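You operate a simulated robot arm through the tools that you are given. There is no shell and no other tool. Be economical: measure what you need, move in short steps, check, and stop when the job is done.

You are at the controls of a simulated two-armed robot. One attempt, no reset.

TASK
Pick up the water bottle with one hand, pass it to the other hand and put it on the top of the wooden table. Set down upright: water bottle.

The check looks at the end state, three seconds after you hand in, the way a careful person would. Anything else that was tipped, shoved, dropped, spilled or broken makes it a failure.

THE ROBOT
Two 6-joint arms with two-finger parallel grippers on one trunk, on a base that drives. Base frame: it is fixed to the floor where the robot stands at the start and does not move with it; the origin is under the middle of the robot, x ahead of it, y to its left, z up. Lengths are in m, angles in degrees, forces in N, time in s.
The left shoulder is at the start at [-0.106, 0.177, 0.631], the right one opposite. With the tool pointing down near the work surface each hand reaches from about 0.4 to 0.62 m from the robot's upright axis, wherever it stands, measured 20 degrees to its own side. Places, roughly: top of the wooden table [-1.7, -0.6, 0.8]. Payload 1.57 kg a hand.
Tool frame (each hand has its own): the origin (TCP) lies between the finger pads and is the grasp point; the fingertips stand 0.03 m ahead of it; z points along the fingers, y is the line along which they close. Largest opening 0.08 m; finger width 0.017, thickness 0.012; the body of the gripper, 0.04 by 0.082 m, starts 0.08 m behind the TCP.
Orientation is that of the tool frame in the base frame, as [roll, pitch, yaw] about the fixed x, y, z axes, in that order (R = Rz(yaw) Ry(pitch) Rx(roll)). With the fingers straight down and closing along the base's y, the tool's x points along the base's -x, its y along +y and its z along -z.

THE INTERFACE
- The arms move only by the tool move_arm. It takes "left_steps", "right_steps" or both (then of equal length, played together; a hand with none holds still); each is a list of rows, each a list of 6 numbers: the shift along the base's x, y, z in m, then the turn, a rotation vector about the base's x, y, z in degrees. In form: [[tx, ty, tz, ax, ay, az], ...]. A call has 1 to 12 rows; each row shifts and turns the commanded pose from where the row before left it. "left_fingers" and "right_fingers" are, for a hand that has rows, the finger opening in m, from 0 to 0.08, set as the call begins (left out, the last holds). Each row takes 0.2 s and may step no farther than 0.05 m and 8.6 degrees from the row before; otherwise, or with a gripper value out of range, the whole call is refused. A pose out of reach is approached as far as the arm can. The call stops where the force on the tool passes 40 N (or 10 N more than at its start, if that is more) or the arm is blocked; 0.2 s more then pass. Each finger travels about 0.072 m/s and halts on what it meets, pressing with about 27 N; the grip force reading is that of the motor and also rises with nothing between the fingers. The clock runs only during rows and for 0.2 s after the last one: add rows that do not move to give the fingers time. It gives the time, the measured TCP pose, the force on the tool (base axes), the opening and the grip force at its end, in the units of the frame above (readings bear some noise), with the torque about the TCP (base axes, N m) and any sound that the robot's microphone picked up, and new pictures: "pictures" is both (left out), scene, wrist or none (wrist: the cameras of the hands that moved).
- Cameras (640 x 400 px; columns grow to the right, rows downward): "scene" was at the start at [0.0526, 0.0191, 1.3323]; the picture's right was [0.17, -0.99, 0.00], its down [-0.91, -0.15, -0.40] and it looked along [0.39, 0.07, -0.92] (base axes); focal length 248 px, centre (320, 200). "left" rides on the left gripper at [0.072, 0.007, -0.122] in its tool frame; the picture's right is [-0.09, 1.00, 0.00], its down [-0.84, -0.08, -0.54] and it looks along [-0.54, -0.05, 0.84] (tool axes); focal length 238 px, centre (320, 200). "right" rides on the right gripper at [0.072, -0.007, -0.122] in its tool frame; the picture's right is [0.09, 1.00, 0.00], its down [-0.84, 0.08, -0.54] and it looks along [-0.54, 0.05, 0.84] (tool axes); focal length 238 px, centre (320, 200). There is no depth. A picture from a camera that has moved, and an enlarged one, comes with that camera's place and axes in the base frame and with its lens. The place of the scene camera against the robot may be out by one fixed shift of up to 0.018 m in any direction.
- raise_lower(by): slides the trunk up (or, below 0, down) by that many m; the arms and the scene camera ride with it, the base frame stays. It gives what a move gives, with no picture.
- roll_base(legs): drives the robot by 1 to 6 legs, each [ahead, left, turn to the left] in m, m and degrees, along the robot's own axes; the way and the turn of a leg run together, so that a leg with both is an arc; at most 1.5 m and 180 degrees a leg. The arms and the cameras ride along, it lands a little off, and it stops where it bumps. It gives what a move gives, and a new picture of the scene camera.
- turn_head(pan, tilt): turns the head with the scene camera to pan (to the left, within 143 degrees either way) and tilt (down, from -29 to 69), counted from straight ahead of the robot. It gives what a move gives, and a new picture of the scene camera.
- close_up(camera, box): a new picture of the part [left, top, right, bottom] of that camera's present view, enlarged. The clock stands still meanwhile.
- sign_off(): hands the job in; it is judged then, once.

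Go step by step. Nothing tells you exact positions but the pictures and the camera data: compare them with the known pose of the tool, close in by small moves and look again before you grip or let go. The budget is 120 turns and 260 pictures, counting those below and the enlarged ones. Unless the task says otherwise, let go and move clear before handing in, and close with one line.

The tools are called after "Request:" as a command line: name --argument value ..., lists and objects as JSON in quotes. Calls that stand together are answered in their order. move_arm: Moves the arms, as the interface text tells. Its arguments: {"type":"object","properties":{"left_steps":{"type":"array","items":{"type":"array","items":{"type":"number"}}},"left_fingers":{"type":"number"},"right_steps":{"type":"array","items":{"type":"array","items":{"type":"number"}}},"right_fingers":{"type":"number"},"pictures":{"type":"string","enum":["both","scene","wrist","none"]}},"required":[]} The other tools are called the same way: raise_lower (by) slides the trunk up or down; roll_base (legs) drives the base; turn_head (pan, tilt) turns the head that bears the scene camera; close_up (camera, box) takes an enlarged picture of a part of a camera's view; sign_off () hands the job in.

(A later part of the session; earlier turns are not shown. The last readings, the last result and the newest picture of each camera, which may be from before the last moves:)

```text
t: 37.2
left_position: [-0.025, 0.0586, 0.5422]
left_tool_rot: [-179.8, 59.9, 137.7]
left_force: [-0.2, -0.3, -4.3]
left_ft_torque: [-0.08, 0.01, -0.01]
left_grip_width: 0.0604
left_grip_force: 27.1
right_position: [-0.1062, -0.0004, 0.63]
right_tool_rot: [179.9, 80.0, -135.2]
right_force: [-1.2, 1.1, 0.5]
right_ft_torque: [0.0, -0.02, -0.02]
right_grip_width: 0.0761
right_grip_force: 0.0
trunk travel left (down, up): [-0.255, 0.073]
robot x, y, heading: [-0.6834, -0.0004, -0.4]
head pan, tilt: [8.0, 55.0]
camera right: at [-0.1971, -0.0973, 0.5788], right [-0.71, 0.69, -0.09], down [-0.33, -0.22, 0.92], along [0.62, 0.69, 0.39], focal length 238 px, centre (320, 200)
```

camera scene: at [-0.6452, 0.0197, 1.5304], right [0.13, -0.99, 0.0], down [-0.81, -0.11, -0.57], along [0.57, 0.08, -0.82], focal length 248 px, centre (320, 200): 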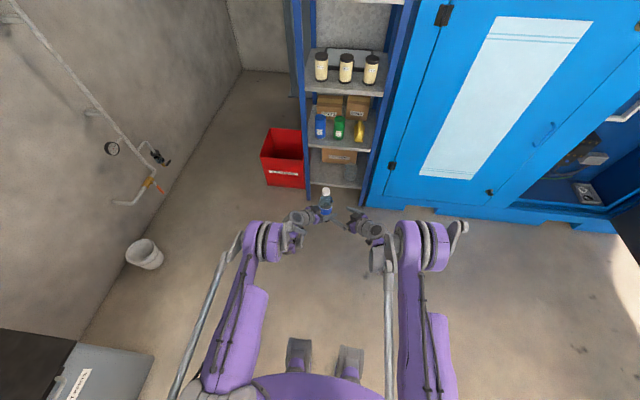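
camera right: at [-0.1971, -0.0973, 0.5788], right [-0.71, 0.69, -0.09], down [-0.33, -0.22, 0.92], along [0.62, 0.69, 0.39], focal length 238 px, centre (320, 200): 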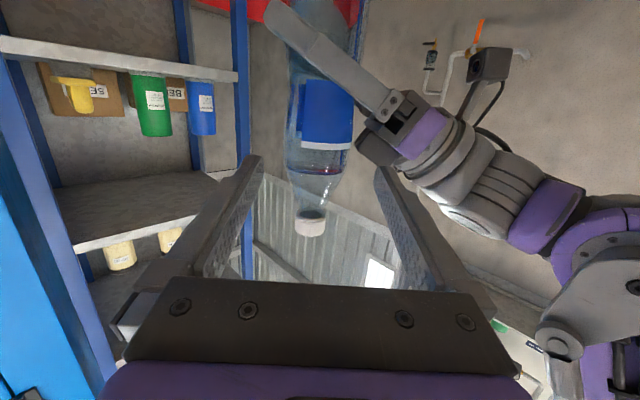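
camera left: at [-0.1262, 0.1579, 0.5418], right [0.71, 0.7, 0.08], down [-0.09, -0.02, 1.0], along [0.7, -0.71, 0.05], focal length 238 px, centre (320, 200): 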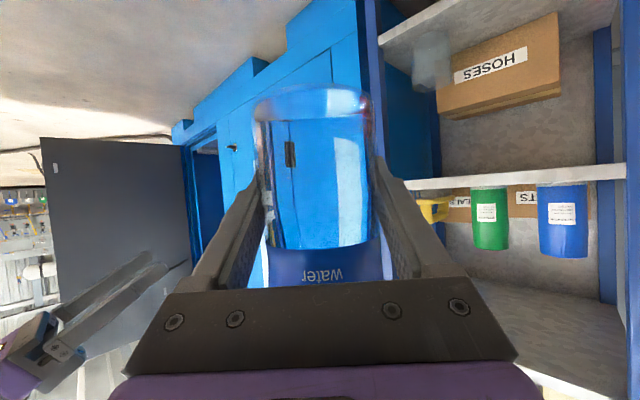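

Well aligned now, with the bottle axis 9.8 cm ahead of the right TCP. I'll advance 6.5 cm and check.

Request:
move_arm --right_steps '[[0.0092, 0.0092, 0, 0, 0, 0], [0.0092, 0.0092, 0, 0, 0, 0], [0.0092, 0.0092, 0, 0, 0, 0], [0.0092, 0.0092, 0, 0, 0, 0], [0.0092, 0.0092, 0, 0, 0, 0], [0, 0, 0, 0, 0, 0]]'

Request:
close_up --camera "scene" --box '[270, 160, 400, 260]'

```text
t: 38.4
left_position: [-0.0211, 0.0661, 0.5442]
left_tool_rot: [179.9, 59.9, 138.5]
left_force: [7.3, 2.7, -5.2]
left_ft_torque: [-0.24, 0.5, -0.33]
left_grip_width: 0.0601
left_grip_force: 26.9
right_position: [-0.0669, 0.0399, 0.6297]
right_tool_rot: [178.8, 80.0, -136.0]
right_force: [-7.1, -2.2, 1.1]
right_ft_torque: [0.0, 0.04, 0.44]
right_grip_width: 0.0791
right_grip_force: 1.5
trunk travel left (down, up): [-0.255, 0.073]
robot x, y, heading: [-0.6839, 0.0022, -0.5]
head pan, tilt: [8.0, 55.0]
stopped in row 5 (left hand): the force on the tool passed its limit at 57 N (the readings are from after the stop); the commanded pose is now the measured one
camera scene: at [-0.645, 0.0201, 1.5304], right [0.13, -0.99, 0.0], down [-0.81, -0.11, -0.57], along [0.57, 0.08, -0.82], focal length 248 px, centre (320, 200)
camera right: at [-0.1558, -0.0577, 0.5783], right [-0.72, 0.69, -0.09], down [-0.33, -0.22, 0.92], along [0.61, 0.69, 0.39], focal length 238 px, centre (320, 200)
```

scene: 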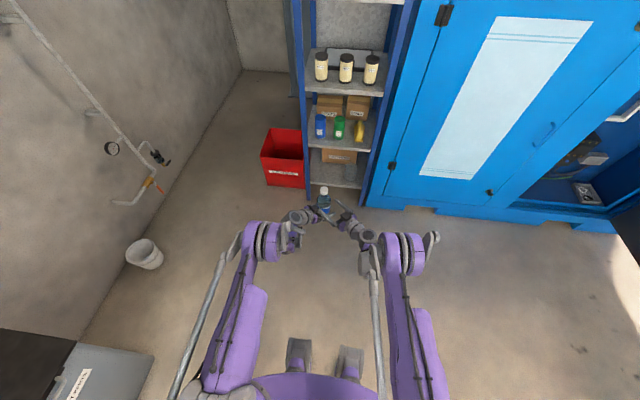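
right: 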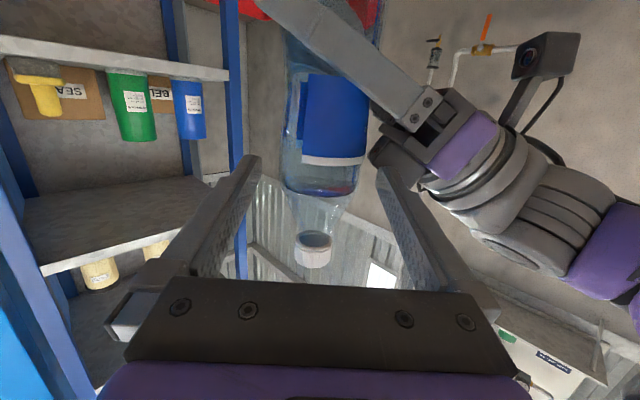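

```text
4.00 times, centred on (335, 210) of scene
camera zoom: at [-0.645, 0.0201, 1.5304], right [0.13, -0.99, 0.0], down [-0.81, -0.11, -0.57], along [0.57, 0.08, -0.82], focal length 992 px, centre (260, 160)
```

zoom: 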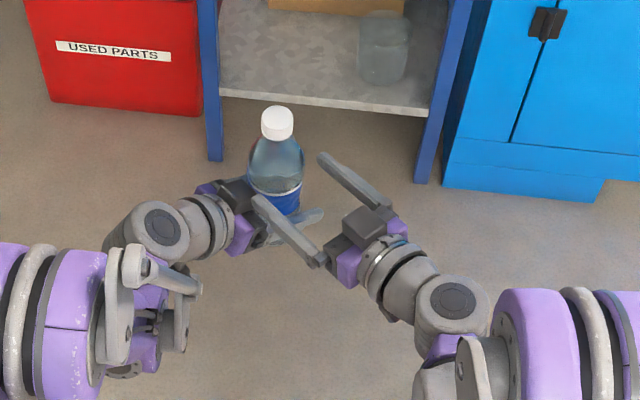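

The right fingertip touched the left gripper's knuckle block; the bottle is still held. I'll back off and make the hands more opposed (yaw each 30° further) so the fingers miss the other gripper's body.

Request:
move_arm --right_steps '[[-0.015, -0.015, 0, 0, 0, 0], [-0.015, -0.015, 0, 0, 0, 0], [-0.015, -0.015, 0, 0, 0, 0]]' --right_fingers 0.08 --pictures "none"

Request:
move_arm --left_steps '[[0, 0.0, 0, 0, 0, -6], [0, 0, 0, 0, 0, -6], [0, 0, 0, 0, 0, -6], [0, 0, 0, 0, 0, -6], [0, 0, 0, 0, 0, -6]]' --right_steps '[[0.01, -0.012, 0, 0, 0, 6], [0.01, -0.012, 0, 0, 0, 6], [0.01, -0.012, 0, 0, 0, 6], [0.01, -0.012, 0, 0, 0, 6], [0.01, -0.012, 0, 0, 0, 6]]'

```text
t: 39.2
left_position: [-0.0235, 0.0661, 0.5439]
left_tool_rot: [179.9, 59.9, 138.4]
left_force: [0.0, 0.7, -4.9]
left_ft_torque: [0.0, -0.09, 0.02]
left_grip_width: 0.0603
left_grip_force: 26.9
right_position: [-0.11, -0.0063, 0.6282]
right_tool_rot: [179.1, 80.0, -135.8]
right_force: [0.3, -0.2, 0.3]
right_ft_torque: [0.02, 0.01, -0.05]
right_grip_width: 0.08
right_grip_force: 0.1
trunk travel left (down, up): [-0.255, 0.073]
robot x, y, heading: [-0.6801, -0.0016, -0.1]
head pan, tilt: [8.0, 55.0]
```

```text
t: 40.4
left_position: [-0.0476, 0.0623, 0.5801]
left_tool_rot: [179.9, 59.9, 108.3]
left_force: [-0.5, -0.7, -4.7]
left_ft_torque: [-0.06, 0.0, -0.02]
left_grip_width: 0.0602
left_grip_force: 27.0
left hand out of reach, approached as far as the arm can: row 1, 2, 3, 4, 5
right_position: [-0.0694, -0.0635, 0.6448]
right_tool_rot: [179.1, 79.9, -105.8]
right_force: [0.1, -0.7, -0.6]
right_ft_torque: [0.03, 0.04, 0.0]
right_grip_width: 0.0798
right_grip_force: 0.0
right hand out of reach, approached as far as the arm can: row 5
trunk travel left (down, up): [-0.255, 0.073]
robot x, y, heading: [-0.6811, 0.002, -0.4]
head pan, tilt: [8.0, 55.0]
camera scene: at [-0.6452, 0.0198, 1.5304], right [0.13, -0.99, 0.0], down [-0.81, -0.11, -0.57], along [0.57, 0.08, -0.82], focal length 248 px, centre (320, 200)
camera right: at [-0.0979, -0.1923, 0.5934], right [-0.97, 0.24, -0.09], down [-0.17, -0.35, 0.92], along [0.19, 0.9, 0.38], focal length 238 px, centre (320, 200)
camera left: at [-0.0869, 0.1989, 0.5792], right [0.96, 0.27, 0.08], down [-0.09, 0.02, 1.0], along [0.27, -0.96, 0.04], focal length 238 px, centre (320, 200)
```

scene: 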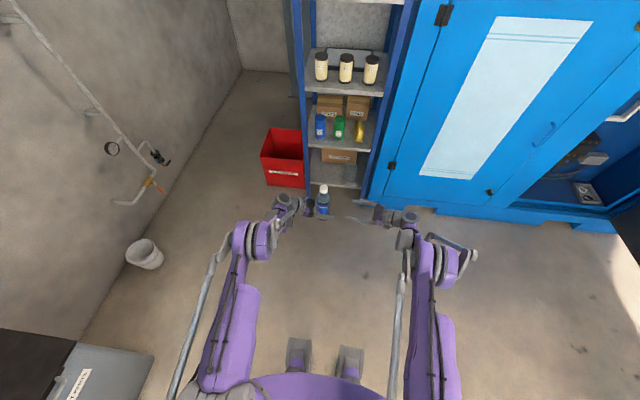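
right: 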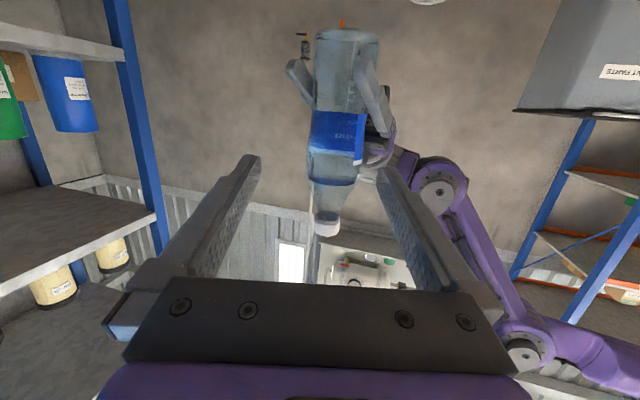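
left: 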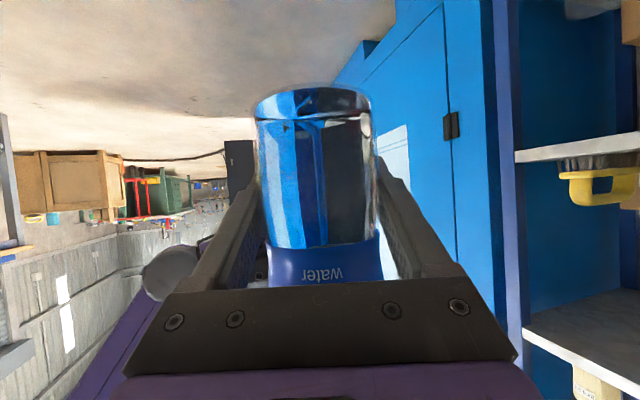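

Hands are now about 146° apart. The bottle axis is at (-0.053, 0.077), base z≈0.53. I'll shift the left hand 2.4 cm forward to align it with the right tool's approach line and raise the right hand slightly.

Request:
move_arm --left_steps '[[0.012, 0, 0, 0, 0, 0], [0.012, 0, 0, 0, 0, 0], [0, 0, 0, 0, 0, 0]]' --right_steps '[[0, 0, 0.008, 0, 0, 0], [0, 0, 0.008, 0, 0, 0], [0, 0, 0, 0, 0, 0]]' --pictures "wrist"

```text
t: 41.2
left_position: [-0.0332, 0.0602, 0.592]
left_tool_rot: [179.9, 59.9, 108.4]
left_force: [0.5, 0.3, -4.8]
left_ft_torque: [-0.07, -0.05, -0.02]
left_grip_width: 0.0602
left_grip_force: 26.9
left hand out of reach, approached as far as the arm can: row 1, 2
right_position: [-0.0708, -0.062, 0.6596]
right_tool_rot: [179.0, 80.1, -106.1]
right_force: [-0.3, -0.2, -0.3]
right_ft_torque: [-0.02, 0.0, 0.03]
right_grip_width: 0.08
right_grip_force: 0.0
trunk travel left (down, up): [-0.255, 0.073]
robot x, y, heading: [-0.684, 0.0, -0.4]
head pan, tilt: [8.0, 55.0]
camera right: at [-0.0988, -0.1921, 0.6084], right [-0.97, 0.24, -0.09], down [-0.17, -0.36, 0.92], along [0.19, 0.9, 0.39], focal length 238 px, centre (320, 200)
camera left: at [-0.0734, 0.1963, 0.59], right [0.96, 0.27, 0.08], down [-0.09, 0.02, 1.0], along [0.27, -0.96, 0.04], focal length 238 px, centre (320, 200)
```

right: 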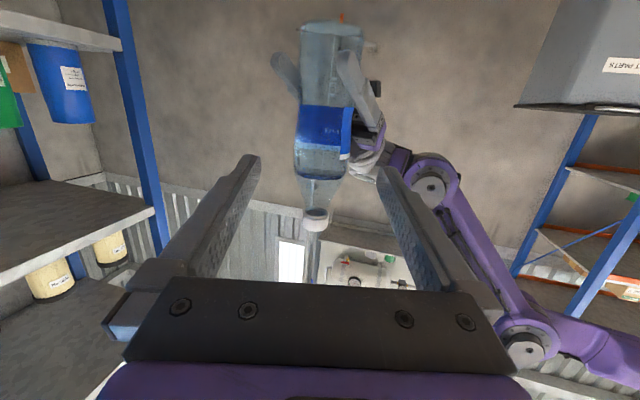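
left: 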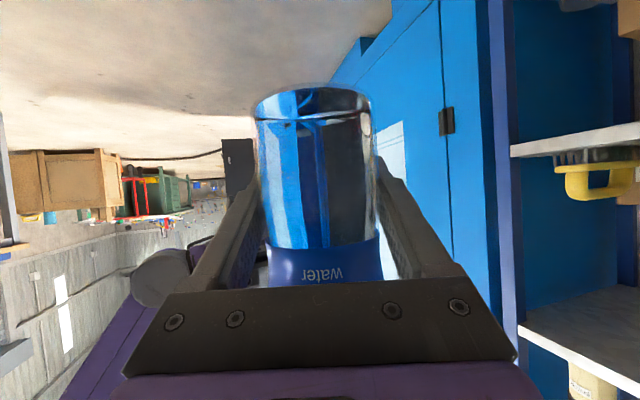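

Aligned within 6 mm. Now raise the right hand 13 mm, correct sideways 6 mm, and advance 9 cm toward the bottle.

Request:
move_arm --right_steps '[[-0.006, 0.0017, 0.013, 0, 0, 0], [0.005, 0.0173, 0, 0, 0, 0], [0.005, 0.0173, 0, 0, 0, 0], [0.005, 0.0173, 0, 0, 0, 0], [0.005, 0.0173, 0, 0, 0, 0], [0.005, 0.0173, 0, 0, 0, 0], [0, 0, 0, 0, 0, 0]]'

Request:
close_up --camera "scene" --box '[260, 160, 400, 260]'

```text
t: 42.8
left_position: [-0.033, 0.0608, 0.5916]
left_tool_rot: [179.9, 59.9, 108.4]
left_force: [1.2, 0.1, -4.5]
left_ft_torque: [-0.05, -0.03, -0.01]
left_grip_width: 0.0603
left_grip_force: 27.0
right_position: [-0.0518, 0.0261, 0.6747]
right_tool_rot: [179.0, 80.0, -105.9]
right_force: [-0.2, -0.6, 0.6]
right_ft_torque: [0.01, -0.05, 0.02]
right_grip_width: 0.0801
right_grip_force: 0.0
trunk travel left (down, up): [-0.255, 0.073]
robot x, y, heading: [-0.6796, 0.0008, -0.8]
head pan, tilt: [8.0, 55.0]
camera scene: at [-0.6451, 0.0197, 1.5304], right [0.13, -0.99, 0.0], down [-0.81, -0.11, -0.57], along [0.57, 0.08, -0.82], focal length 248 px, centre (320, 200)
camera right: at [-0.0806, -0.1041, 0.6218], right [-0.97, 0.24, -0.09], down [-0.17, -0.36, 0.92], along [0.19, 0.9, 0.39], focal length 238 px, centre (320, 200)
```

scene: 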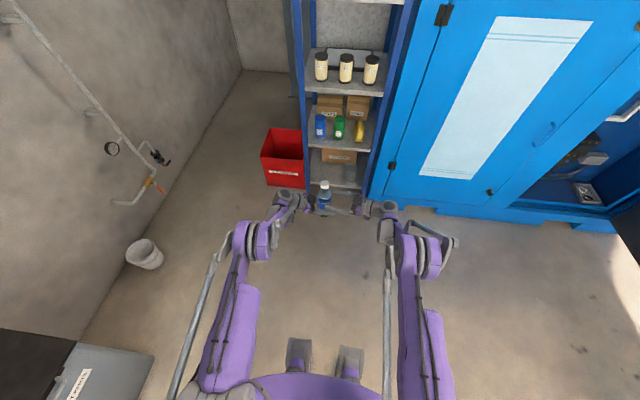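
right: 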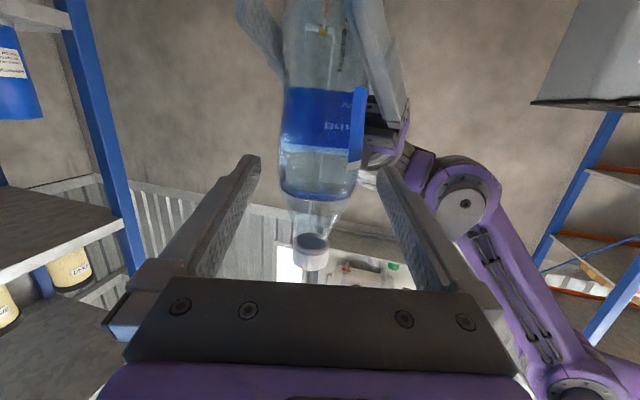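

```text
4.00 times, centred on (330, 210) of scene
camera zoom: at [-0.6451, 0.0197, 1.5304], right [0.13, -0.99, 0.0], down [-0.81, -0.11, -0.57], along [0.57, 0.08, -0.82], focal length 992 px, centre (280, 160)
```

zoom: 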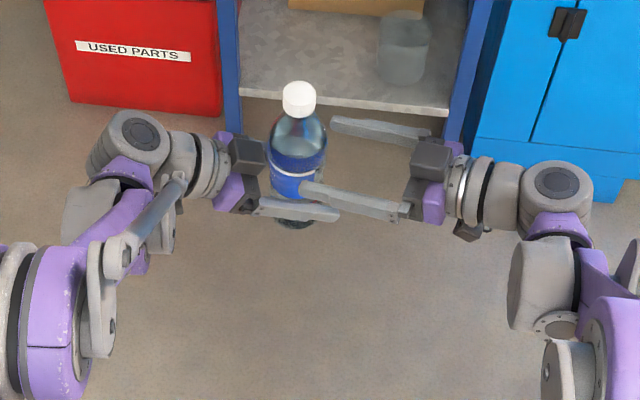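

Going in at body height would hit the left gripper's knuckle again, since it reaches ~7.5 cm above the left grip. Gripping the cap (centre z≈0.747) is well clear and lets the bottle hang upright, so I'll raise the right hand straight up there first.

Request:
move_arm --right_steps '[[0, 0, 0.018, 0, 0, 0], [0, 0, 0.018, 0, 0, 0], [0, 0, 0.018, 0, 0, 0], [0, 0, 0.018, 0, 0, 0], [0, 0, 0, 0, 0, 0]]'

Request:
close_up --camera "right" --box '[200, 0, 460, 300]'

```text
t: 44.0
left_position: [-0.0345, 0.0604, 0.5915]
left_tool_rot: [180.0, 59.8, 108.4]
left_force: [0.0, 0.0, -3.9]
left_ft_torque: [-0.04, -0.03, 0.0]
left_grip_width: 0.0602
left_grip_force: 27.5
right_position: [-0.0508, 0.0244, 0.7424]
right_tool_rot: [178.9, 80.1, -106.0]
right_force: [0.3, 0.2, 0.3]
right_ft_torque: [0.0, 0.01, 0.01]
right_grip_width: 0.0802
right_grip_force: 0.1
trunk travel left (down, up): [-0.255, 0.073]
robot x, y, heading: [-0.6788, -0.0017, -0.3]
head pan, tilt: [8.0, 55.0]
camera scene: at [-0.6449, 0.0199, 1.5304], right [0.13, -0.99, 0.0], down [-0.81, -0.11, -0.57], along [0.57, 0.08, -0.82], focal length 248 px, centre (320, 200)
camera right: at [-0.0802, -0.1052, 0.6918], right [-0.97, 0.24, -0.09], down [-0.17, -0.36, 0.92], along [0.19, 0.9, 0.39], focal length 238 px, centre (320, 200)
```

scene: 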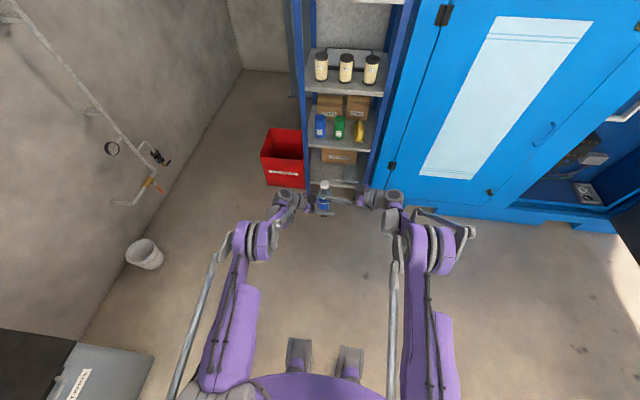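
right: 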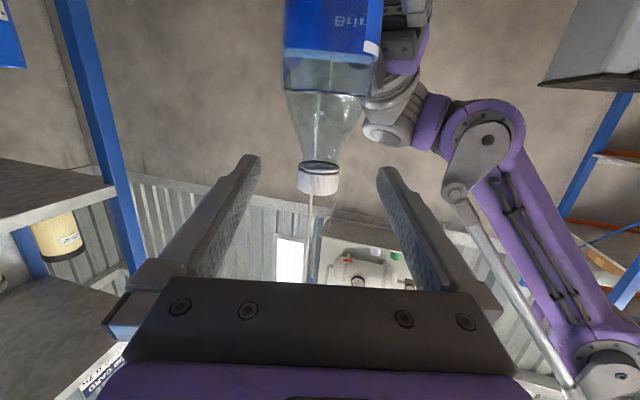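

```text
1.33 times, centred on (330, 150) of right
camera zoom: at [-0.0802, -0.1052, 0.6918], right [-0.97, 0.24, -0.09], down [-0.17, -0.36, 0.92], along [0.19, 0.9, 0.39], focal length 318 px, centre (307, 267)
```

zoom: 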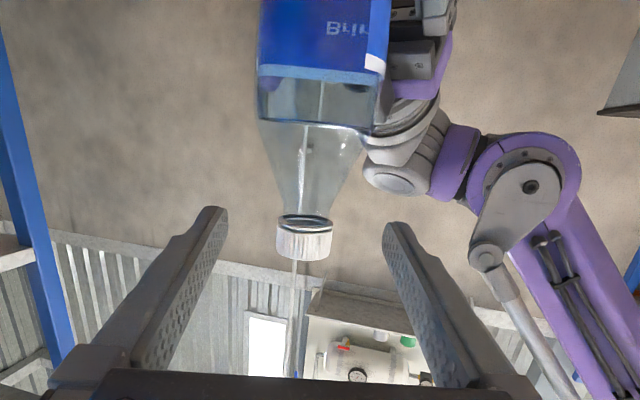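

The cap is centred between the fingers. I'll advance 5.1 cm so the cap is at the right TCP.

Request:
move_arm --right_steps '[[0.0035, 0.0123, 0.001, 0, 0, 0], [0.0035, 0.0123, 0.001, 0, 0, 0], [0.0035, 0.0123, 0.001, 0, 0, 0], [0.0035, 0.0123, 0.001, 0, 0, 0], [0, 0, 0, 0, 0, 0]]'

Request:
close_up --camera "scene" --box '[260, 160, 400, 260]'

```text
t: 45.2
left_position: [-0.034, 0.0599, 0.5918]
left_tool_rot: [179.8, 59.9, 108.4]
left_force: [-0.5, -0.2, -4.2]
left_ft_torque: [-0.07, 0.0, 0.02]
left_grip_width: 0.0603
left_grip_force: 26.7
right_position: [-0.037, 0.0737, 0.7475]
right_tool_rot: [179.0, 80.1, -106.1]
right_force: [0.2, 0.4, 1.0]
right_ft_torque: [0.0, 0.0, 0.04]
right_grip_width: 0.0804
right_grip_force: 0.0
trunk travel left (down, up): [-0.255, 0.073]
robot x, y, heading: [-0.6843, 0.0037, -0.3]
head pan, tilt: [8.0, 55.0]
camera scene: at [-0.6451, 0.0197, 1.5304], right [0.13, -0.99, 0.0], down [-0.81, -0.11, -0.57], along [0.57, 0.08, -0.82], focal length 248 px, centre (320, 200)
camera right: at [-0.066, -0.055, 0.6965], right [-0.97, 0.24, -0.09], down [-0.17, -0.36, 0.92], along [0.19, 0.9, 0.39], focal length 238 px, centre (320, 200)
```

scene: 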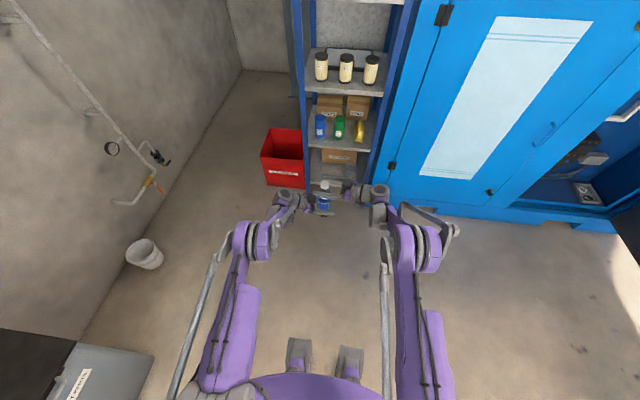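
right: 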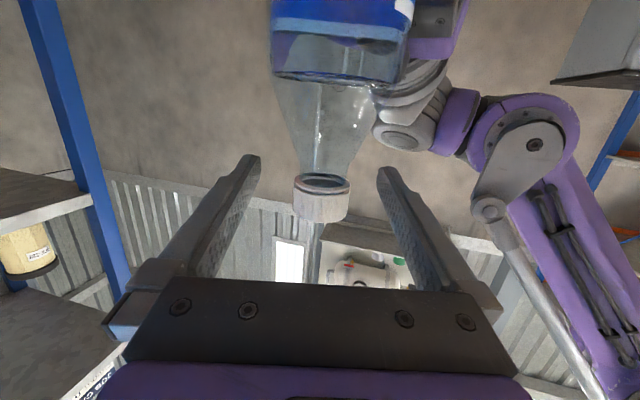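

```text
4.00 times, centred on (330, 210) of scene
camera zoom: at [-0.6451, 0.0197, 1.5304], right [0.13, -0.99, 0.0], down [-0.81, -0.11, -0.57], along [0.57, 0.08, -0.82], focal length 992 px, centre (280, 160)
```

zoom: 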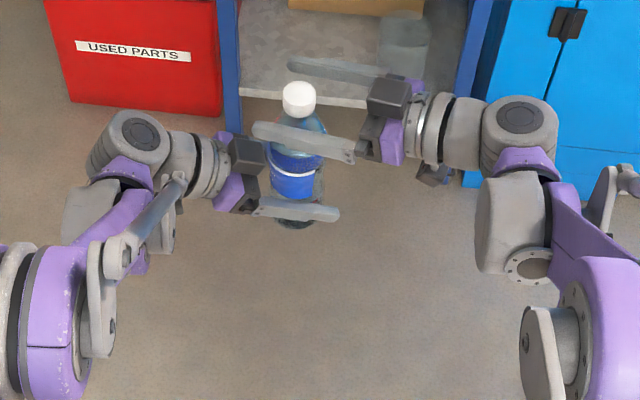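

The cap sits at the right TCP, about 4 mm above centre. Adjust and close the right hand on the cap.

Request:
move_arm --right_steps '[[0, 0, 0.004, 0, 0, 0], [0, 0, 0, 0, 0, 0]]' --pictures "none"

Request:
move_arm --right_steps '[[0, 0, 0, 0, 0, 0], [0, 0, 0, 0, 0, 0], [0, 0, 0, 0, 0, 0], [0, 0, 0, 0, 0, 0], [0, 0, 0, 0, 0, 0]]' --right_fingers 0.0

Request:
close_up --camera "scene" --box '[260, 160, 400, 260]'

```text
t: 45.8
left_position: [-0.0328, 0.0611, 0.5911]
left_tool_rot: [179.9, 59.9, 108.5]
left_force: [0.1, 0.6, -4.1]
left_ft_torque: [-0.1, -0.03, -0.02]
left_grip_width: 0.0605
left_grip_force: 27.4
right_position: [-0.038, 0.0745, 0.7529]
right_tool_rot: [179.0, 79.9, -106.0]
right_force: [-0.7, 0.0, 0.2]
right_ft_torque: [-0.01, 0.0, 0.0]
right_grip_width: 0.0802
right_grip_force: 0.1
trunk travel left (down, up): [-0.255, 0.073]
robot x, y, heading: [-0.6826, -0.0006, -0.1]
head pan, tilt: [8.0, 55.0]
```

```text
t: 47.0
left_position: [-0.0325, 0.0622, 0.5916]
left_tool_rot: [179.8, 59.9, 108.5]
left_force: [-3.3, 0.7, -4.6]
left_ft_torque: [-0.14, -0.12, -0.01]
left_grip_width: 0.0603
left_grip_force: 27.2
right_position: [-0.038, 0.0743, 0.7529]
right_tool_rot: [178.9, 80.0, -106.1]
right_force: [1.7, -0.5, -0.4]
right_ft_torque: [0.04, -0.16, 0.03]
right_grip_width: 0.032
right_grip_force: 26.9
trunk travel left (down, up): [-0.255, 0.073]
robot x, y, heading: [-0.6834, 0.0005, -0.4]
head pan, tilt: [8.0, 55.0]
camera scene: at [-0.6451, 0.0199, 1.5304], right [0.13, -0.99, 0.0], down [-0.81, -0.11, -0.57], along [0.57, 0.08, -0.82], focal length 248 px, centre (320, 200)
camera right: at [-0.0671, -0.0543, 0.7013], right [-0.97, 0.24, -0.09], down [-0.17, -0.36, 0.92], along [0.19, 0.9, 0.39], focal length 238 px, centre (320, 200)
```

scene: 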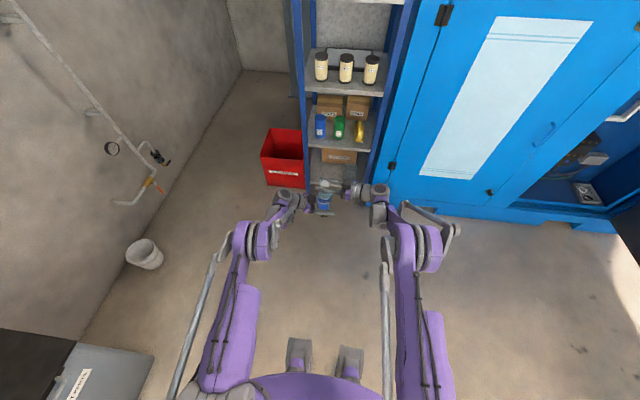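
right: 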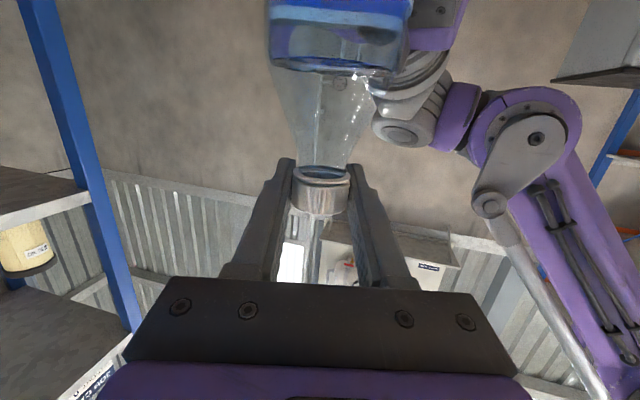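

```text
4.00 times, centred on (330, 210) of scene
camera zoom: at [-0.6451, 0.0199, 1.5304], right [0.13, -0.99, 0.0], down [-0.81, -0.11, -0.57], along [0.57, 0.08, -0.82], focal length 992 px, centre (280, 160)
```

zoom: 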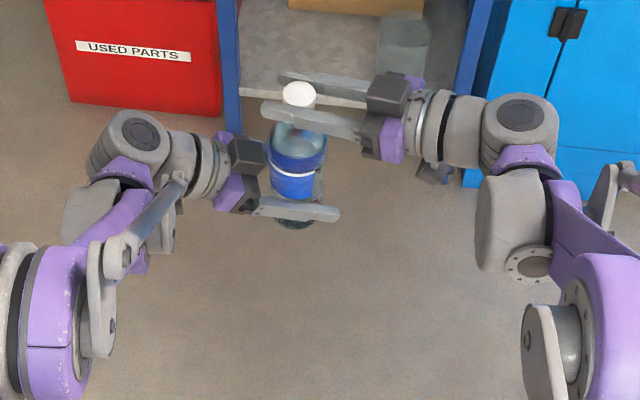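

The right hand holds the cap (0.032 m, 27 N). Now open the left hand and check the bottle stays put.

Request:
move_arm --left_steps '[[0, 0, 0, 0, 0, 0], [0, 0, 0, 0, 0, 0], [0, 0, 0, 0, 0, 0]]' --left_fingers 0.08 --pictures "wrist"

```text
t: 47.8
left_position: [-0.0332, 0.0606, 0.5912]
left_tool_rot: [179.9, 59.9, 108.4]
left_force: [0.2, -1.1, 0.3]
left_ft_torque: [-0.01, -0.01, 0.0]
left_grip_width: 0.0798
left_grip_force: 0.0
right_position: [-0.0378, 0.0738, 0.7529]
right_tool_rot: [178.9, 79.9, -106.0]
right_force: [0.5, -0.3, 0.9]
right_ft_torque: [0.0, -0.02, 0.02]
right_grip_width: 0.0325
right_grip_force: 26.8
trunk travel left (down, up): [-0.255, 0.073]
robot x, y, heading: [-0.6842, 0.0006, -0.5]
head pan, tilt: [8.0, 55.0]
camera left: at [-0.0734, 0.1964, 0.59], right [0.96, 0.27, 0.08], down [-0.09, 0.02, 1.0], along [0.27, -0.96, 0.04], focal length 238 px, centre (320, 200)
```

left: 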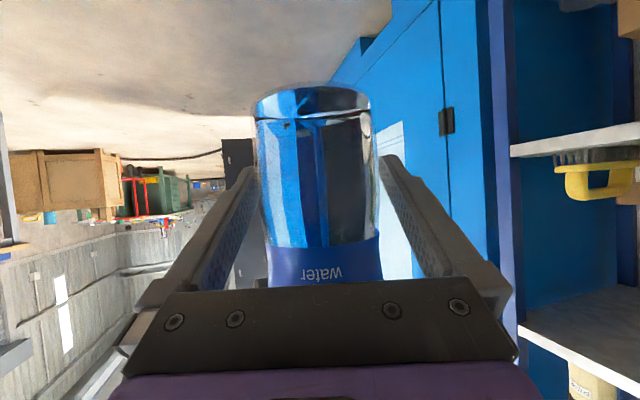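

The left hand is open and the bottle hasn't moved. The right force doesn't show the weight yet, so I'll retreat slightly and re-check.

Request:
move_arm --left_steps '[[-0.003, 0.0095, 0, 0, 0, 0], [0, 0, 0, 0, 0, 0]]'

Request:
close_up --camera "scene" --box '[260, 160, 400, 260]'

```text
t: 48.4
left_position: [-0.0362, 0.0697, 0.5918]
left_tool_rot: [180.0, 59.9, 108.4]
left_force: [0.6, 0.8, 0.7]
left_ft_torque: [0.01, -0.02, 0.0]
left_grip_width: 0.08
left_grip_force: 0.0
right_position: [-0.0385, 0.0747, 0.7522]
right_tool_rot: [178.8, 80.0, -106.0]
right_force: [-0.4, 0.3, 0.0]
right_ft_torque: [0.01, 0.03, 0.0]
right_grip_width: 0.0322
right_grip_force: 27.1
trunk travel left (down, up): [-0.255, 0.073]
robot x, y, heading: [-0.6802, -0.0006, -0.5]
head pan, tilt: [8.0, 55.0]
camera scene: at [-0.645, 0.0197, 1.5304], right [0.13, -0.99, 0.0], down [-0.81, -0.11, -0.57], along [0.57, 0.08, -0.82], focal length 248 px, centre (320, 200)
camera left: at [-0.0757, 0.2059, 0.5902], right [0.96, 0.27, 0.08], down [-0.09, 0.02, 1.0], along [0.27, -0.96, 0.05], focal length 238 px, centre (320, 200)
```

scene: 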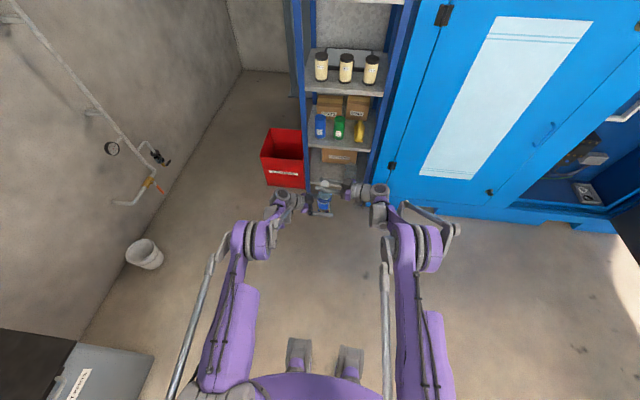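
left: 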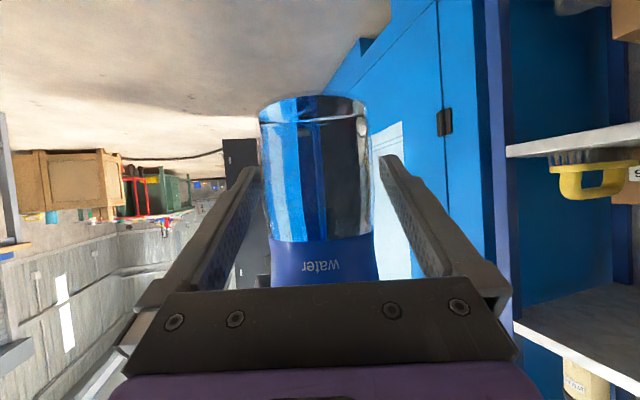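

```text
4.00 times, centred on (330, 210) of scene
camera zoom: at [-0.645, 0.0197, 1.5304], right [0.13, -0.99, 0.0], down [-0.81, -0.11, -0.57], along [0.57, 0.08, -0.82], focal length 992 px, centre (280, 160)
```

zoom: 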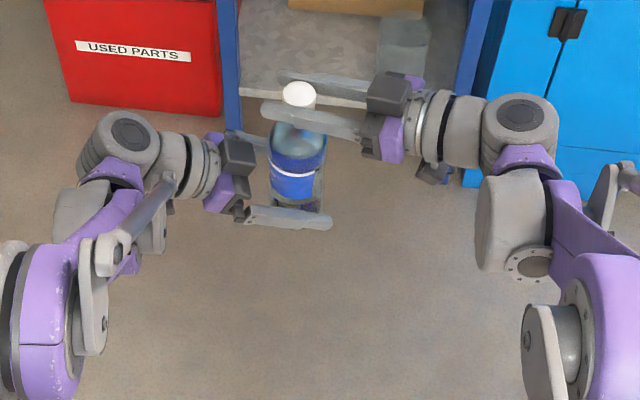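

Request:
move_arm --left_steps '[[-0.005, 0.015, 0, 0, 0, 0], [-0.005, 0.015, 0, 0, 0, 0], [0, 0, 0, 0, 0, 0]]'

Request:
close_up --camera "scene" --box '[260, 160, 400, 260]'

```text
t: 49.2
left_position: [-0.0464, 0.1018, 0.5918]
left_tool_rot: [179.8, 59.9, 108.5]
left_force: [-1.0, 0.6, -0.3]
left_ft_torque: [-0.02, 0.01, 0.04]
left_grip_width: 0.08
left_grip_force: 0.1
right_position: [-0.0384, 0.0748, 0.7528]
right_tool_rot: [178.9, 80.0, -106.1]
right_force: [0.3, -0.3, -0.4]
right_ft_torque: [0.03, 0.02, -0.01]
right_grip_width: 0.0321
right_grip_force: 27.2
trunk travel left (down, up): [-0.255, 0.073]
robot x, y, heading: [-0.6805, 0.0031, -0.3]
head pan, tilt: [8.0, 55.0]
camera scene: at [-0.645, 0.0198, 1.5304], right [0.13, -0.99, 0.0], down [-0.81, -0.11, -0.57], along [0.57, 0.08, -0.82], focal length 248 px, centre (320, 200)
camera left: at [-0.0869, 0.2369, 0.5905], right [0.96, 0.27, 0.08], down [-0.09, 0.02, 1.0], along [0.27, -0.96, 0.05], focal length 238 px, centre (320, 200)
```

scene: 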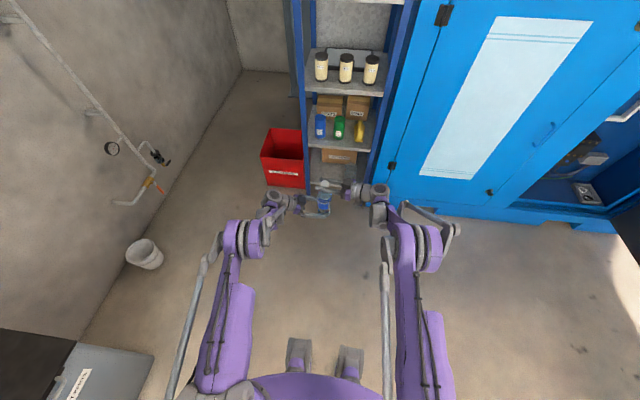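
left: 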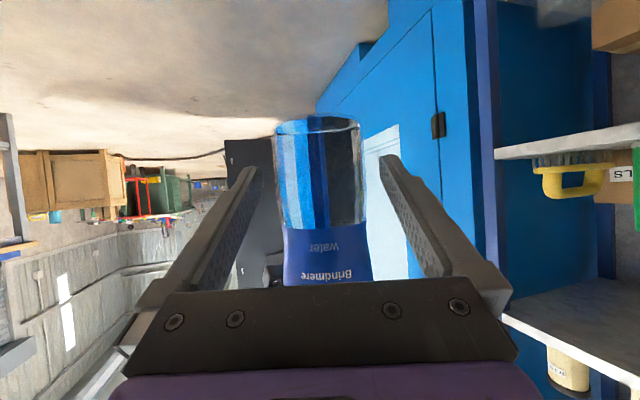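

```text
4.00 times, centred on (330, 210) of scene
camera zoom: at [-0.645, 0.0198, 1.5304], right [0.13, -0.99, 0.0], down [-0.81, -0.11, -0.57], along [0.57, 0.08, -0.82], focal length 992 px, centre (280, 160)
```

zoom: 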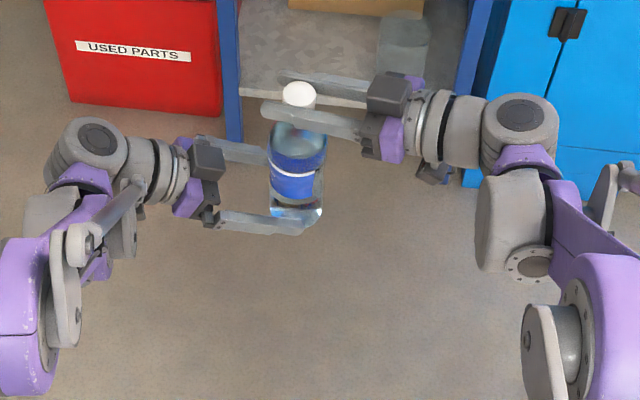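

The bottle now hangs upright from the right hand alone. I'll clear the left hand, raise the trunk, and look at the table behind.

Request:
move_arm --left_steps '[[-0.01, 0.03, 0, 0, 0, 0], [-0.01, 0.03, 0, 0, 0, 0], [-0.01, 0.03, 0, 0, 0, 0]]' --pictures "none"

Request:
raise_lower --by 0.073

Request:
turn_head --pan -130 --tilt 30

Request:
close_up --camera "scene" --box '[240, 80, 560, 280]'

```text
t: 50.0
left_position: [-0.0758, 0.1925, 0.5928]
left_tool_rot: [179.8, 59.8, 108.4]
left_force: [-0.2, -0.4, 0.6]
left_ft_torque: [-0.02, 0.01, 0.0]
left_grip_width: 0.08
left_grip_force: 0.0
right_position: [-0.039, 0.0748, 0.7536]
right_tool_rot: [179.0, 80.1, -105.8]
right_force: [0.7, -0.7, 0.4]
right_ft_torque: [0.0, 0.04, -0.03]
right_grip_width: 0.032
right_grip_force: 27.1
trunk travel left (down, up): [-0.255, 0.073]
robot x, y, heading: [-0.6853, 0.0039, -0.3]
head pan, tilt: [8.0, 55.0]
```

```text
t: 51.1
left_position: [-0.0533, 0.192, 0.6824]
left_tool_rot: [176.9, 60.3, 105.8]
left_force: [-1.1, -1.1, -0.1]
left_ft_torque: [-0.03, 0.03, 0.04]
left_grip_width: 0.0799
left_grip_force: 0.1
right_position: [-0.037, 0.0749, 0.8261]
right_tool_rot: [179.0, 80.0, -106.0]
right_force: [0.9, 0.6, -4.6]
right_ft_torque: [-0.01, 0.02, -0.04]
right_grip_width: 0.0319
right_grip_force: 27.0
trunk travel left (down, up): [-0.328, 0.0]
robot x, y, heading: [-0.6773, -0.0023, -0.3]
head pan, tilt: [8.0, 55.0]
```

```text
t: 53.3
left_position: [-0.0516, 0.1909, 0.6826]
left_tool_rot: [176.8, 60.4, 105.8]
left_force: [0.8, 0.7, -0.1]
left_ft_torque: [0.01, 0.01, 0.01]
left_grip_width: 0.08
left_grip_force: 0.1
right_position: [-0.0373, 0.0738, 0.8265]
right_tool_rot: [178.9, 80.0, -106.0]
right_force: [-0.1, -0.4, -4.3]
right_ft_torque: [0.02, 0.05, 0.01]
right_grip_width: 0.0321
right_grip_force: 27.0
trunk travel left (down, up): [-0.328, 0.0]
robot x, y, heading: [-0.682, -0.0014, -0.4]
head pan, tilt: [-130.0, 30.0]
camera scene: at [-0.7781, -0.0586, 1.6434], right [-0.76, 0.65, 0.0], down [0.32, 0.38, -0.87], along [-0.56, -0.66, -0.5], focal length 248 px, centre (320, 200)
```

scene: 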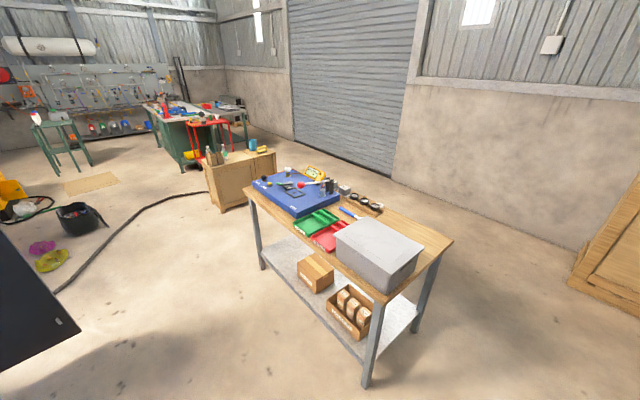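

```text
2.00 times, centred on (400, 180) of scene
camera zoom: at [-0.7781, -0.0586, 1.6434], right [-0.76, 0.65, 0.0], down [0.32, 0.38, -0.87], along [-0.56, -0.66, -0.5], focal length 496 px, centre (160, 240)
```

zoom: 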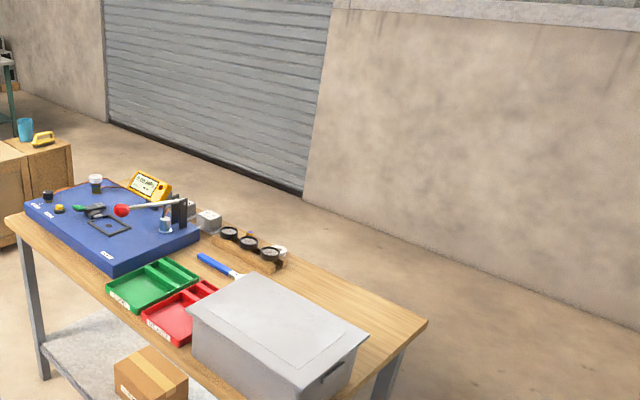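

The weight (4.4 N) reads properly now. The table spans x −1.39…−1.98, y −0.38…−1.67; the area behind the grey tote, around (−1.82, −0.48), is free and reachable from the table's near end. I'll raise the right hand and fold the left back toward its parked pose.

Request:
move_arm --left_steps '[[0, 0.015, 0, 0, 0, 8], [0, 0.015, 0, 0, 0, 8], [0, 0.015, 0, 0, 0, 8], [0, 0.015, 0, 0, 0, 8], [0, 0.015, 0, 0, 0, 8], [0, 0.015, 0, 0, 0, 8], [0, 0.015, 0, 0, 0, 8], [0, 0.015, 0, 0, 0, 8], [0, 0.015, 0, 0, 0, 8], [-0.02, 0, 0, 0, 8.5, 0], [-0.02, 0, 0, 0, 8.5, 0], [-0.02, 0, 0, 0, 8.5, 0]]' --right_steps '[[0, 0, 0.02, 0, 0, 0], [0, 0, 0.02, 0, 0, 0], [0, 0, 0.02, 0, 0, 0], [0, 0, 0.02, 0, 0, 0], [0, 0, 0.02, 0, 0, 0], [0, 0, 0.02, 0, 0, 0], [0, 0, 0.02, 0, 0, 0], [0, 0, 0.02, 0, 0, 0], [0, 0, 0.02, 0, 0, 0], [0, 0, 0.02, 0, 0, 0], [0, 0, 0.02, 0, 0, 0], [0, 0, 0.02, 0, 0, 0]]' --pictures "wrist"

Request:
move_arm --left_steps '[[-0.035, 0, 0.01, 0, 8.5, 0], [-0.035, 0, 0.01, 0, 8.5, 0], [-0.035, 0, 0.01, 0, 8.5, 0], [-0.035, 0, 0.01, 0, 8.5, 0], [-0.02, 0, 0, 0, 0, 0]]' --pictures "none"

Request:
turn_head --pan 0 --tilt 40

```text
t: 55.9
left_position: [-0.103, 0.3305, 0.6851]
left_tool_rot: [177.9, 34.8, 178.7]
left_force: [0.5, -0.5, 0.3]
left_ft_torque: [-0.02, -0.04, 0.0]
left_grip_width: 0.0801
left_grip_force: 0.0
left hand out of reach, approached as far as the arm can: row 8, 9
right_position: [-0.0379, 0.0738, 1.0671]
right_tool_rot: [178.9, 80.0, -105.8]
right_force: [-0.9, 0.4, -4.9]
right_ft_torque: [0.0, -0.01, -0.06]
right_grip_width: 0.0322
right_grip_force: 26.9
trunk travel left (down, up): [-0.328, 0.0]
robot x, y, heading: [-0.6838, -0.0013, -0.3]
head pan, tilt: [-130.0, 30.0]
camera right: at [-0.0678, -0.0551, 1.0158], right [-0.97, 0.24, -0.09], down [-0.17, -0.36, 0.92], along [0.19, 0.9, 0.39], focal length 238 px, centre (320, 200)
camera left: at [-0.2329, 0.3352, 0.7447], right [0.08, 0.99, 0.08], down [0.38, -0.11, 0.92], along [0.92, -0.04, -0.39], focal length 238 px, centre (320, 200)
```

right: 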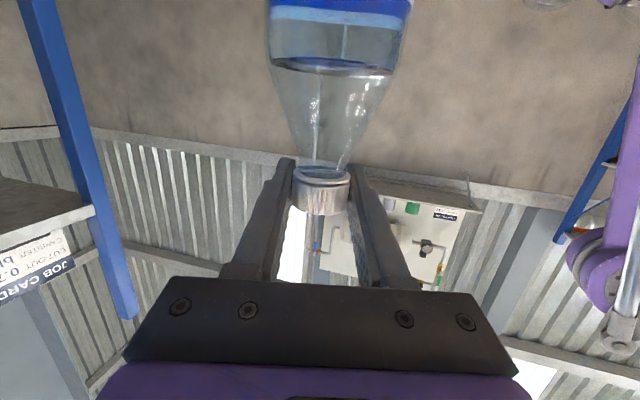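
left: 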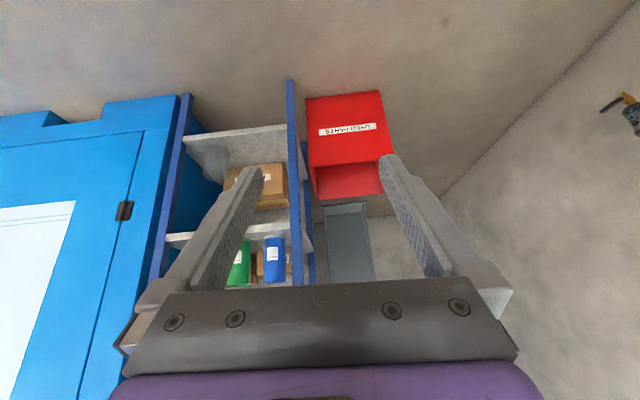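

```text
t: 57.1
left_position: [-0.2626, 0.3274, 0.7285]
left_tool_rot: [178.8, 0.6, 178.8]
left_force: [0.1, -0.1, -0.2]
left_ft_torque: [0.0, 0.03, 0.02]
left_grip_width: 0.08
left_grip_force: 0.1
right_position: [-0.0378, 0.0743, 1.0662]
right_tool_rot: [179.0, 80.1, -105.9]
right_force: [0.3, 0.1, -3.7]
right_ft_torque: [-0.01, -0.01, 0.0]
right_grip_width: 0.0322
right_grip_force: 27.1
trunk travel left (down, up): [-0.328, 0.0]
robot x, y, heading: [-0.6826, 0.0053, -0.5]
head pan, tilt: [-130.0, 30.0]
```

```text
t: 59.2
left_position: [-0.2622, 0.3279, 0.7277]
left_tool_rot: [178.7, 0.7, 178.9]
left_force: [0.4, 0.2, -0.7]
left_ft_torque: [0.0, -0.01, -0.02]
left_grip_width: 0.0799
left_grip_force: 0.1
right_position: [-0.0389, 0.0737, 1.0667]
right_tool_rot: [178.9, 80.0, -106.1]
right_force: [-1.6, -0.2, -4.5]
right_ft_torque: [0.03, -0.01, -0.03]
right_grip_width: 0.0323
right_grip_force: 27.1
trunk travel left (down, up): [-0.328, 0.0]
robot x, y, heading: [-0.6823, 0.0052, -0.5]
head pan, tilt: [0.0, 40.0]
camera scene: at [-0.6345, 0.0097, 1.6281], right [-0.01, -1.0, 0.0], down [-0.64, 0.0, -0.77], along [0.77, -0.01, -0.64], focal length 248 px, centre (320, 200)
```

scene: 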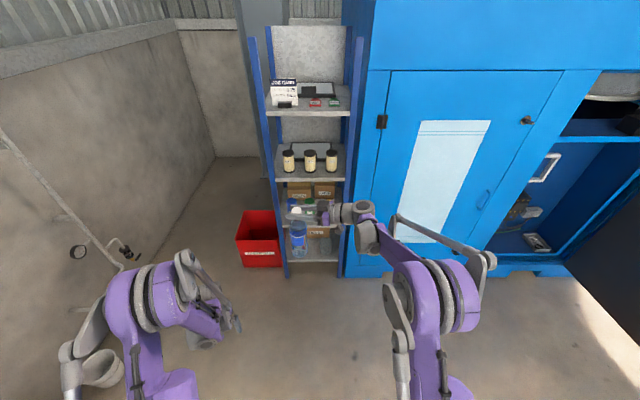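

Everything is clear: the bottle base is at ~0.855. I'll turn to face −y, back up a little, then strafe beside the table's end.

Request:
roll_base --legs '[[0, 0, -90], [-0.32, 0, 0]]'

Request:
turn_head --pan -50 --tilt 35

```text
t: 65.2
left_position: [-0.3526, -0.0999, 0.7284]
left_tool_rot: [178.7, 0.7, 89.4]
left_force: [0.6, -0.6, 0.7]
left_ft_torque: [0.01, -0.01, -0.02]
left_grip_width: 0.08
left_grip_force: 0.1
right_position: [-0.6031, -0.3246, 1.0676]
right_tool_rot: [179.0, 80.1, 164.7]
right_force: [0.3, -0.3, -5.0]
right_ft_torque: [-0.05, 0.0, 0.01]
right_grip_width: 0.0323
right_grip_force: 27.4
trunk travel left (down, up): [-0.328, 0.0]
robot x, y, heading: [-0.6786, 0.3176, -89.9]
head pan, tilt: [0.0, 40.0]
camera scene: at [-0.676, 0.2858, 1.6282], right [-1.0, 0.0, 0.0], down [0.0, 0.64, -0.77], along [0.0, -0.77, -0.64], focal length 248 px, centre (320, 200)
```

scene: 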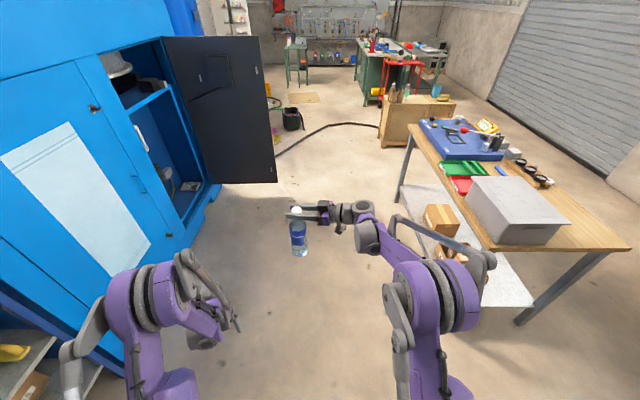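

```text
t: 66.3
left_position: [-0.3526, -0.0987, 0.7278]
left_tool_rot: [178.7, 0.8, 89.4]
left_force: [-0.1, 0.4, -0.1]
left_ft_torque: [-0.01, 0.0, -0.06]
left_grip_width: 0.08
left_grip_force: 0.1
right_position: [-0.6033, -0.3227, 1.0679]
right_tool_rot: [179.1, 79.9, 164.6]
right_force: [-0.1, 0.2, -4.3]
right_ft_torque: [-0.04, -0.01, 0.03]
right_grip_width: 0.0321
right_grip_force: 27.1
trunk travel left (down, up): [-0.328, 0.0]
robot x, y, heading: [-0.6824, 0.3204, -89.9]
head pan, tilt: [-50.0, 35.0]
camera scene: at [-0.7435, 0.3144, 1.6356], right [-0.65, 0.76, 0.0], down [0.44, 0.37, -0.82], along [-0.63, -0.53, -0.57], focal length 248 px, centre (320, 200)
```

scene: 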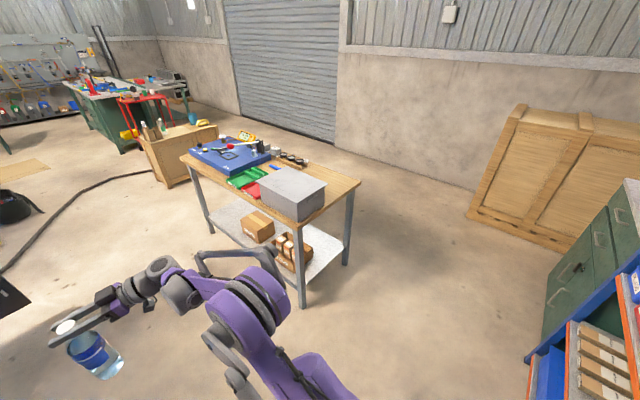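

The path is clear, and the free zone behind the tote is visible. Strafe right 1.2 m.

Request:
roll_base --legs '[[0, -0.6, 0], [0, -0.6, 0]]'

Request:
turn_head --pan 0 --tilt 45

```text
t: 77.5
left_position: [-1.5522, -0.1052, 0.7294]
left_tool_rot: [178.8, 0.9, 90.3]
left_force: [0.5, -0.1, 0.2]
left_ft_torque: [-0.02, -0.01, -0.01]
left_grip_width: 0.0801
left_grip_force: 0.1
right_position: [-1.7983, -0.3357, 1.0673]
right_tool_rot: [178.9, 80.0, 165.3]
right_force: [0.2, -0.6, -3.6]
right_ft_torque: [0.01, -0.01, -0.01]
right_grip_width: 0.0321
right_grip_force: 26.8
trunk travel left (down, up): [-0.328, 0.0]
robot x, y, heading: [-1.8895, 0.305, -88.9]
head pan, tilt: [-50.0, 35.0]
camera scene: at [-1.9498, 0.3005, 1.6356], right [-0.66, 0.75, 0.0], down [0.43, 0.38, -0.82], along [-0.62, -0.54, -0.57], focal length 248 px, centre (320, 200)
```

scene: 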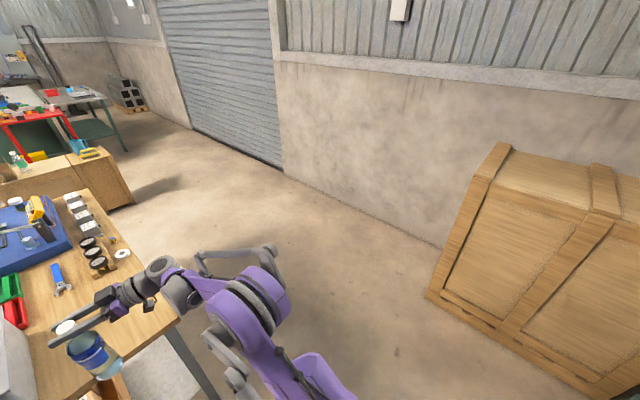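

```text
t: 78.6
left_position: [-1.5527, -0.1055, 0.7285]
left_tool_rot: [178.7, 0.8, 90.3]
left_force: [0.5, -0.5, -0.3]
left_ft_torque: [0.0, -0.02, 0.0]
left_grip_width: 0.0798
left_grip_force: 0.1
right_position: [-1.7999, -0.336, 1.0661]
right_tool_rot: [178.9, 80.0, 165.5]
right_force: [0.3, 0.4, -4.9]
right_ft_torque: [0.0, -0.01, 0.0]
right_grip_width: 0.0324
right_grip_force: 27.2
trunk travel left (down, up): [-0.328, 0.0]
robot x, y, heading: [-1.8891, 0.3092, -89.2]
head pan, tilt: [0.0, 45.0]
camera scene: at [-1.8819, 0.277, 1.6208], right [-1.0, -0.02, 0.0], down [-0.01, 0.71, -0.71], along [0.01, -0.71, -0.71], focal length 248 px, centre (320, 200)
```

scene: 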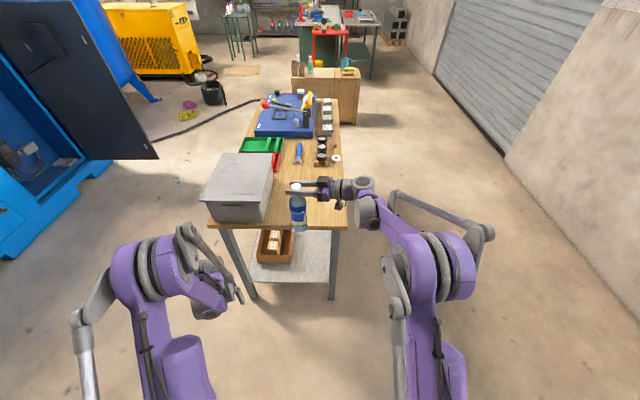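

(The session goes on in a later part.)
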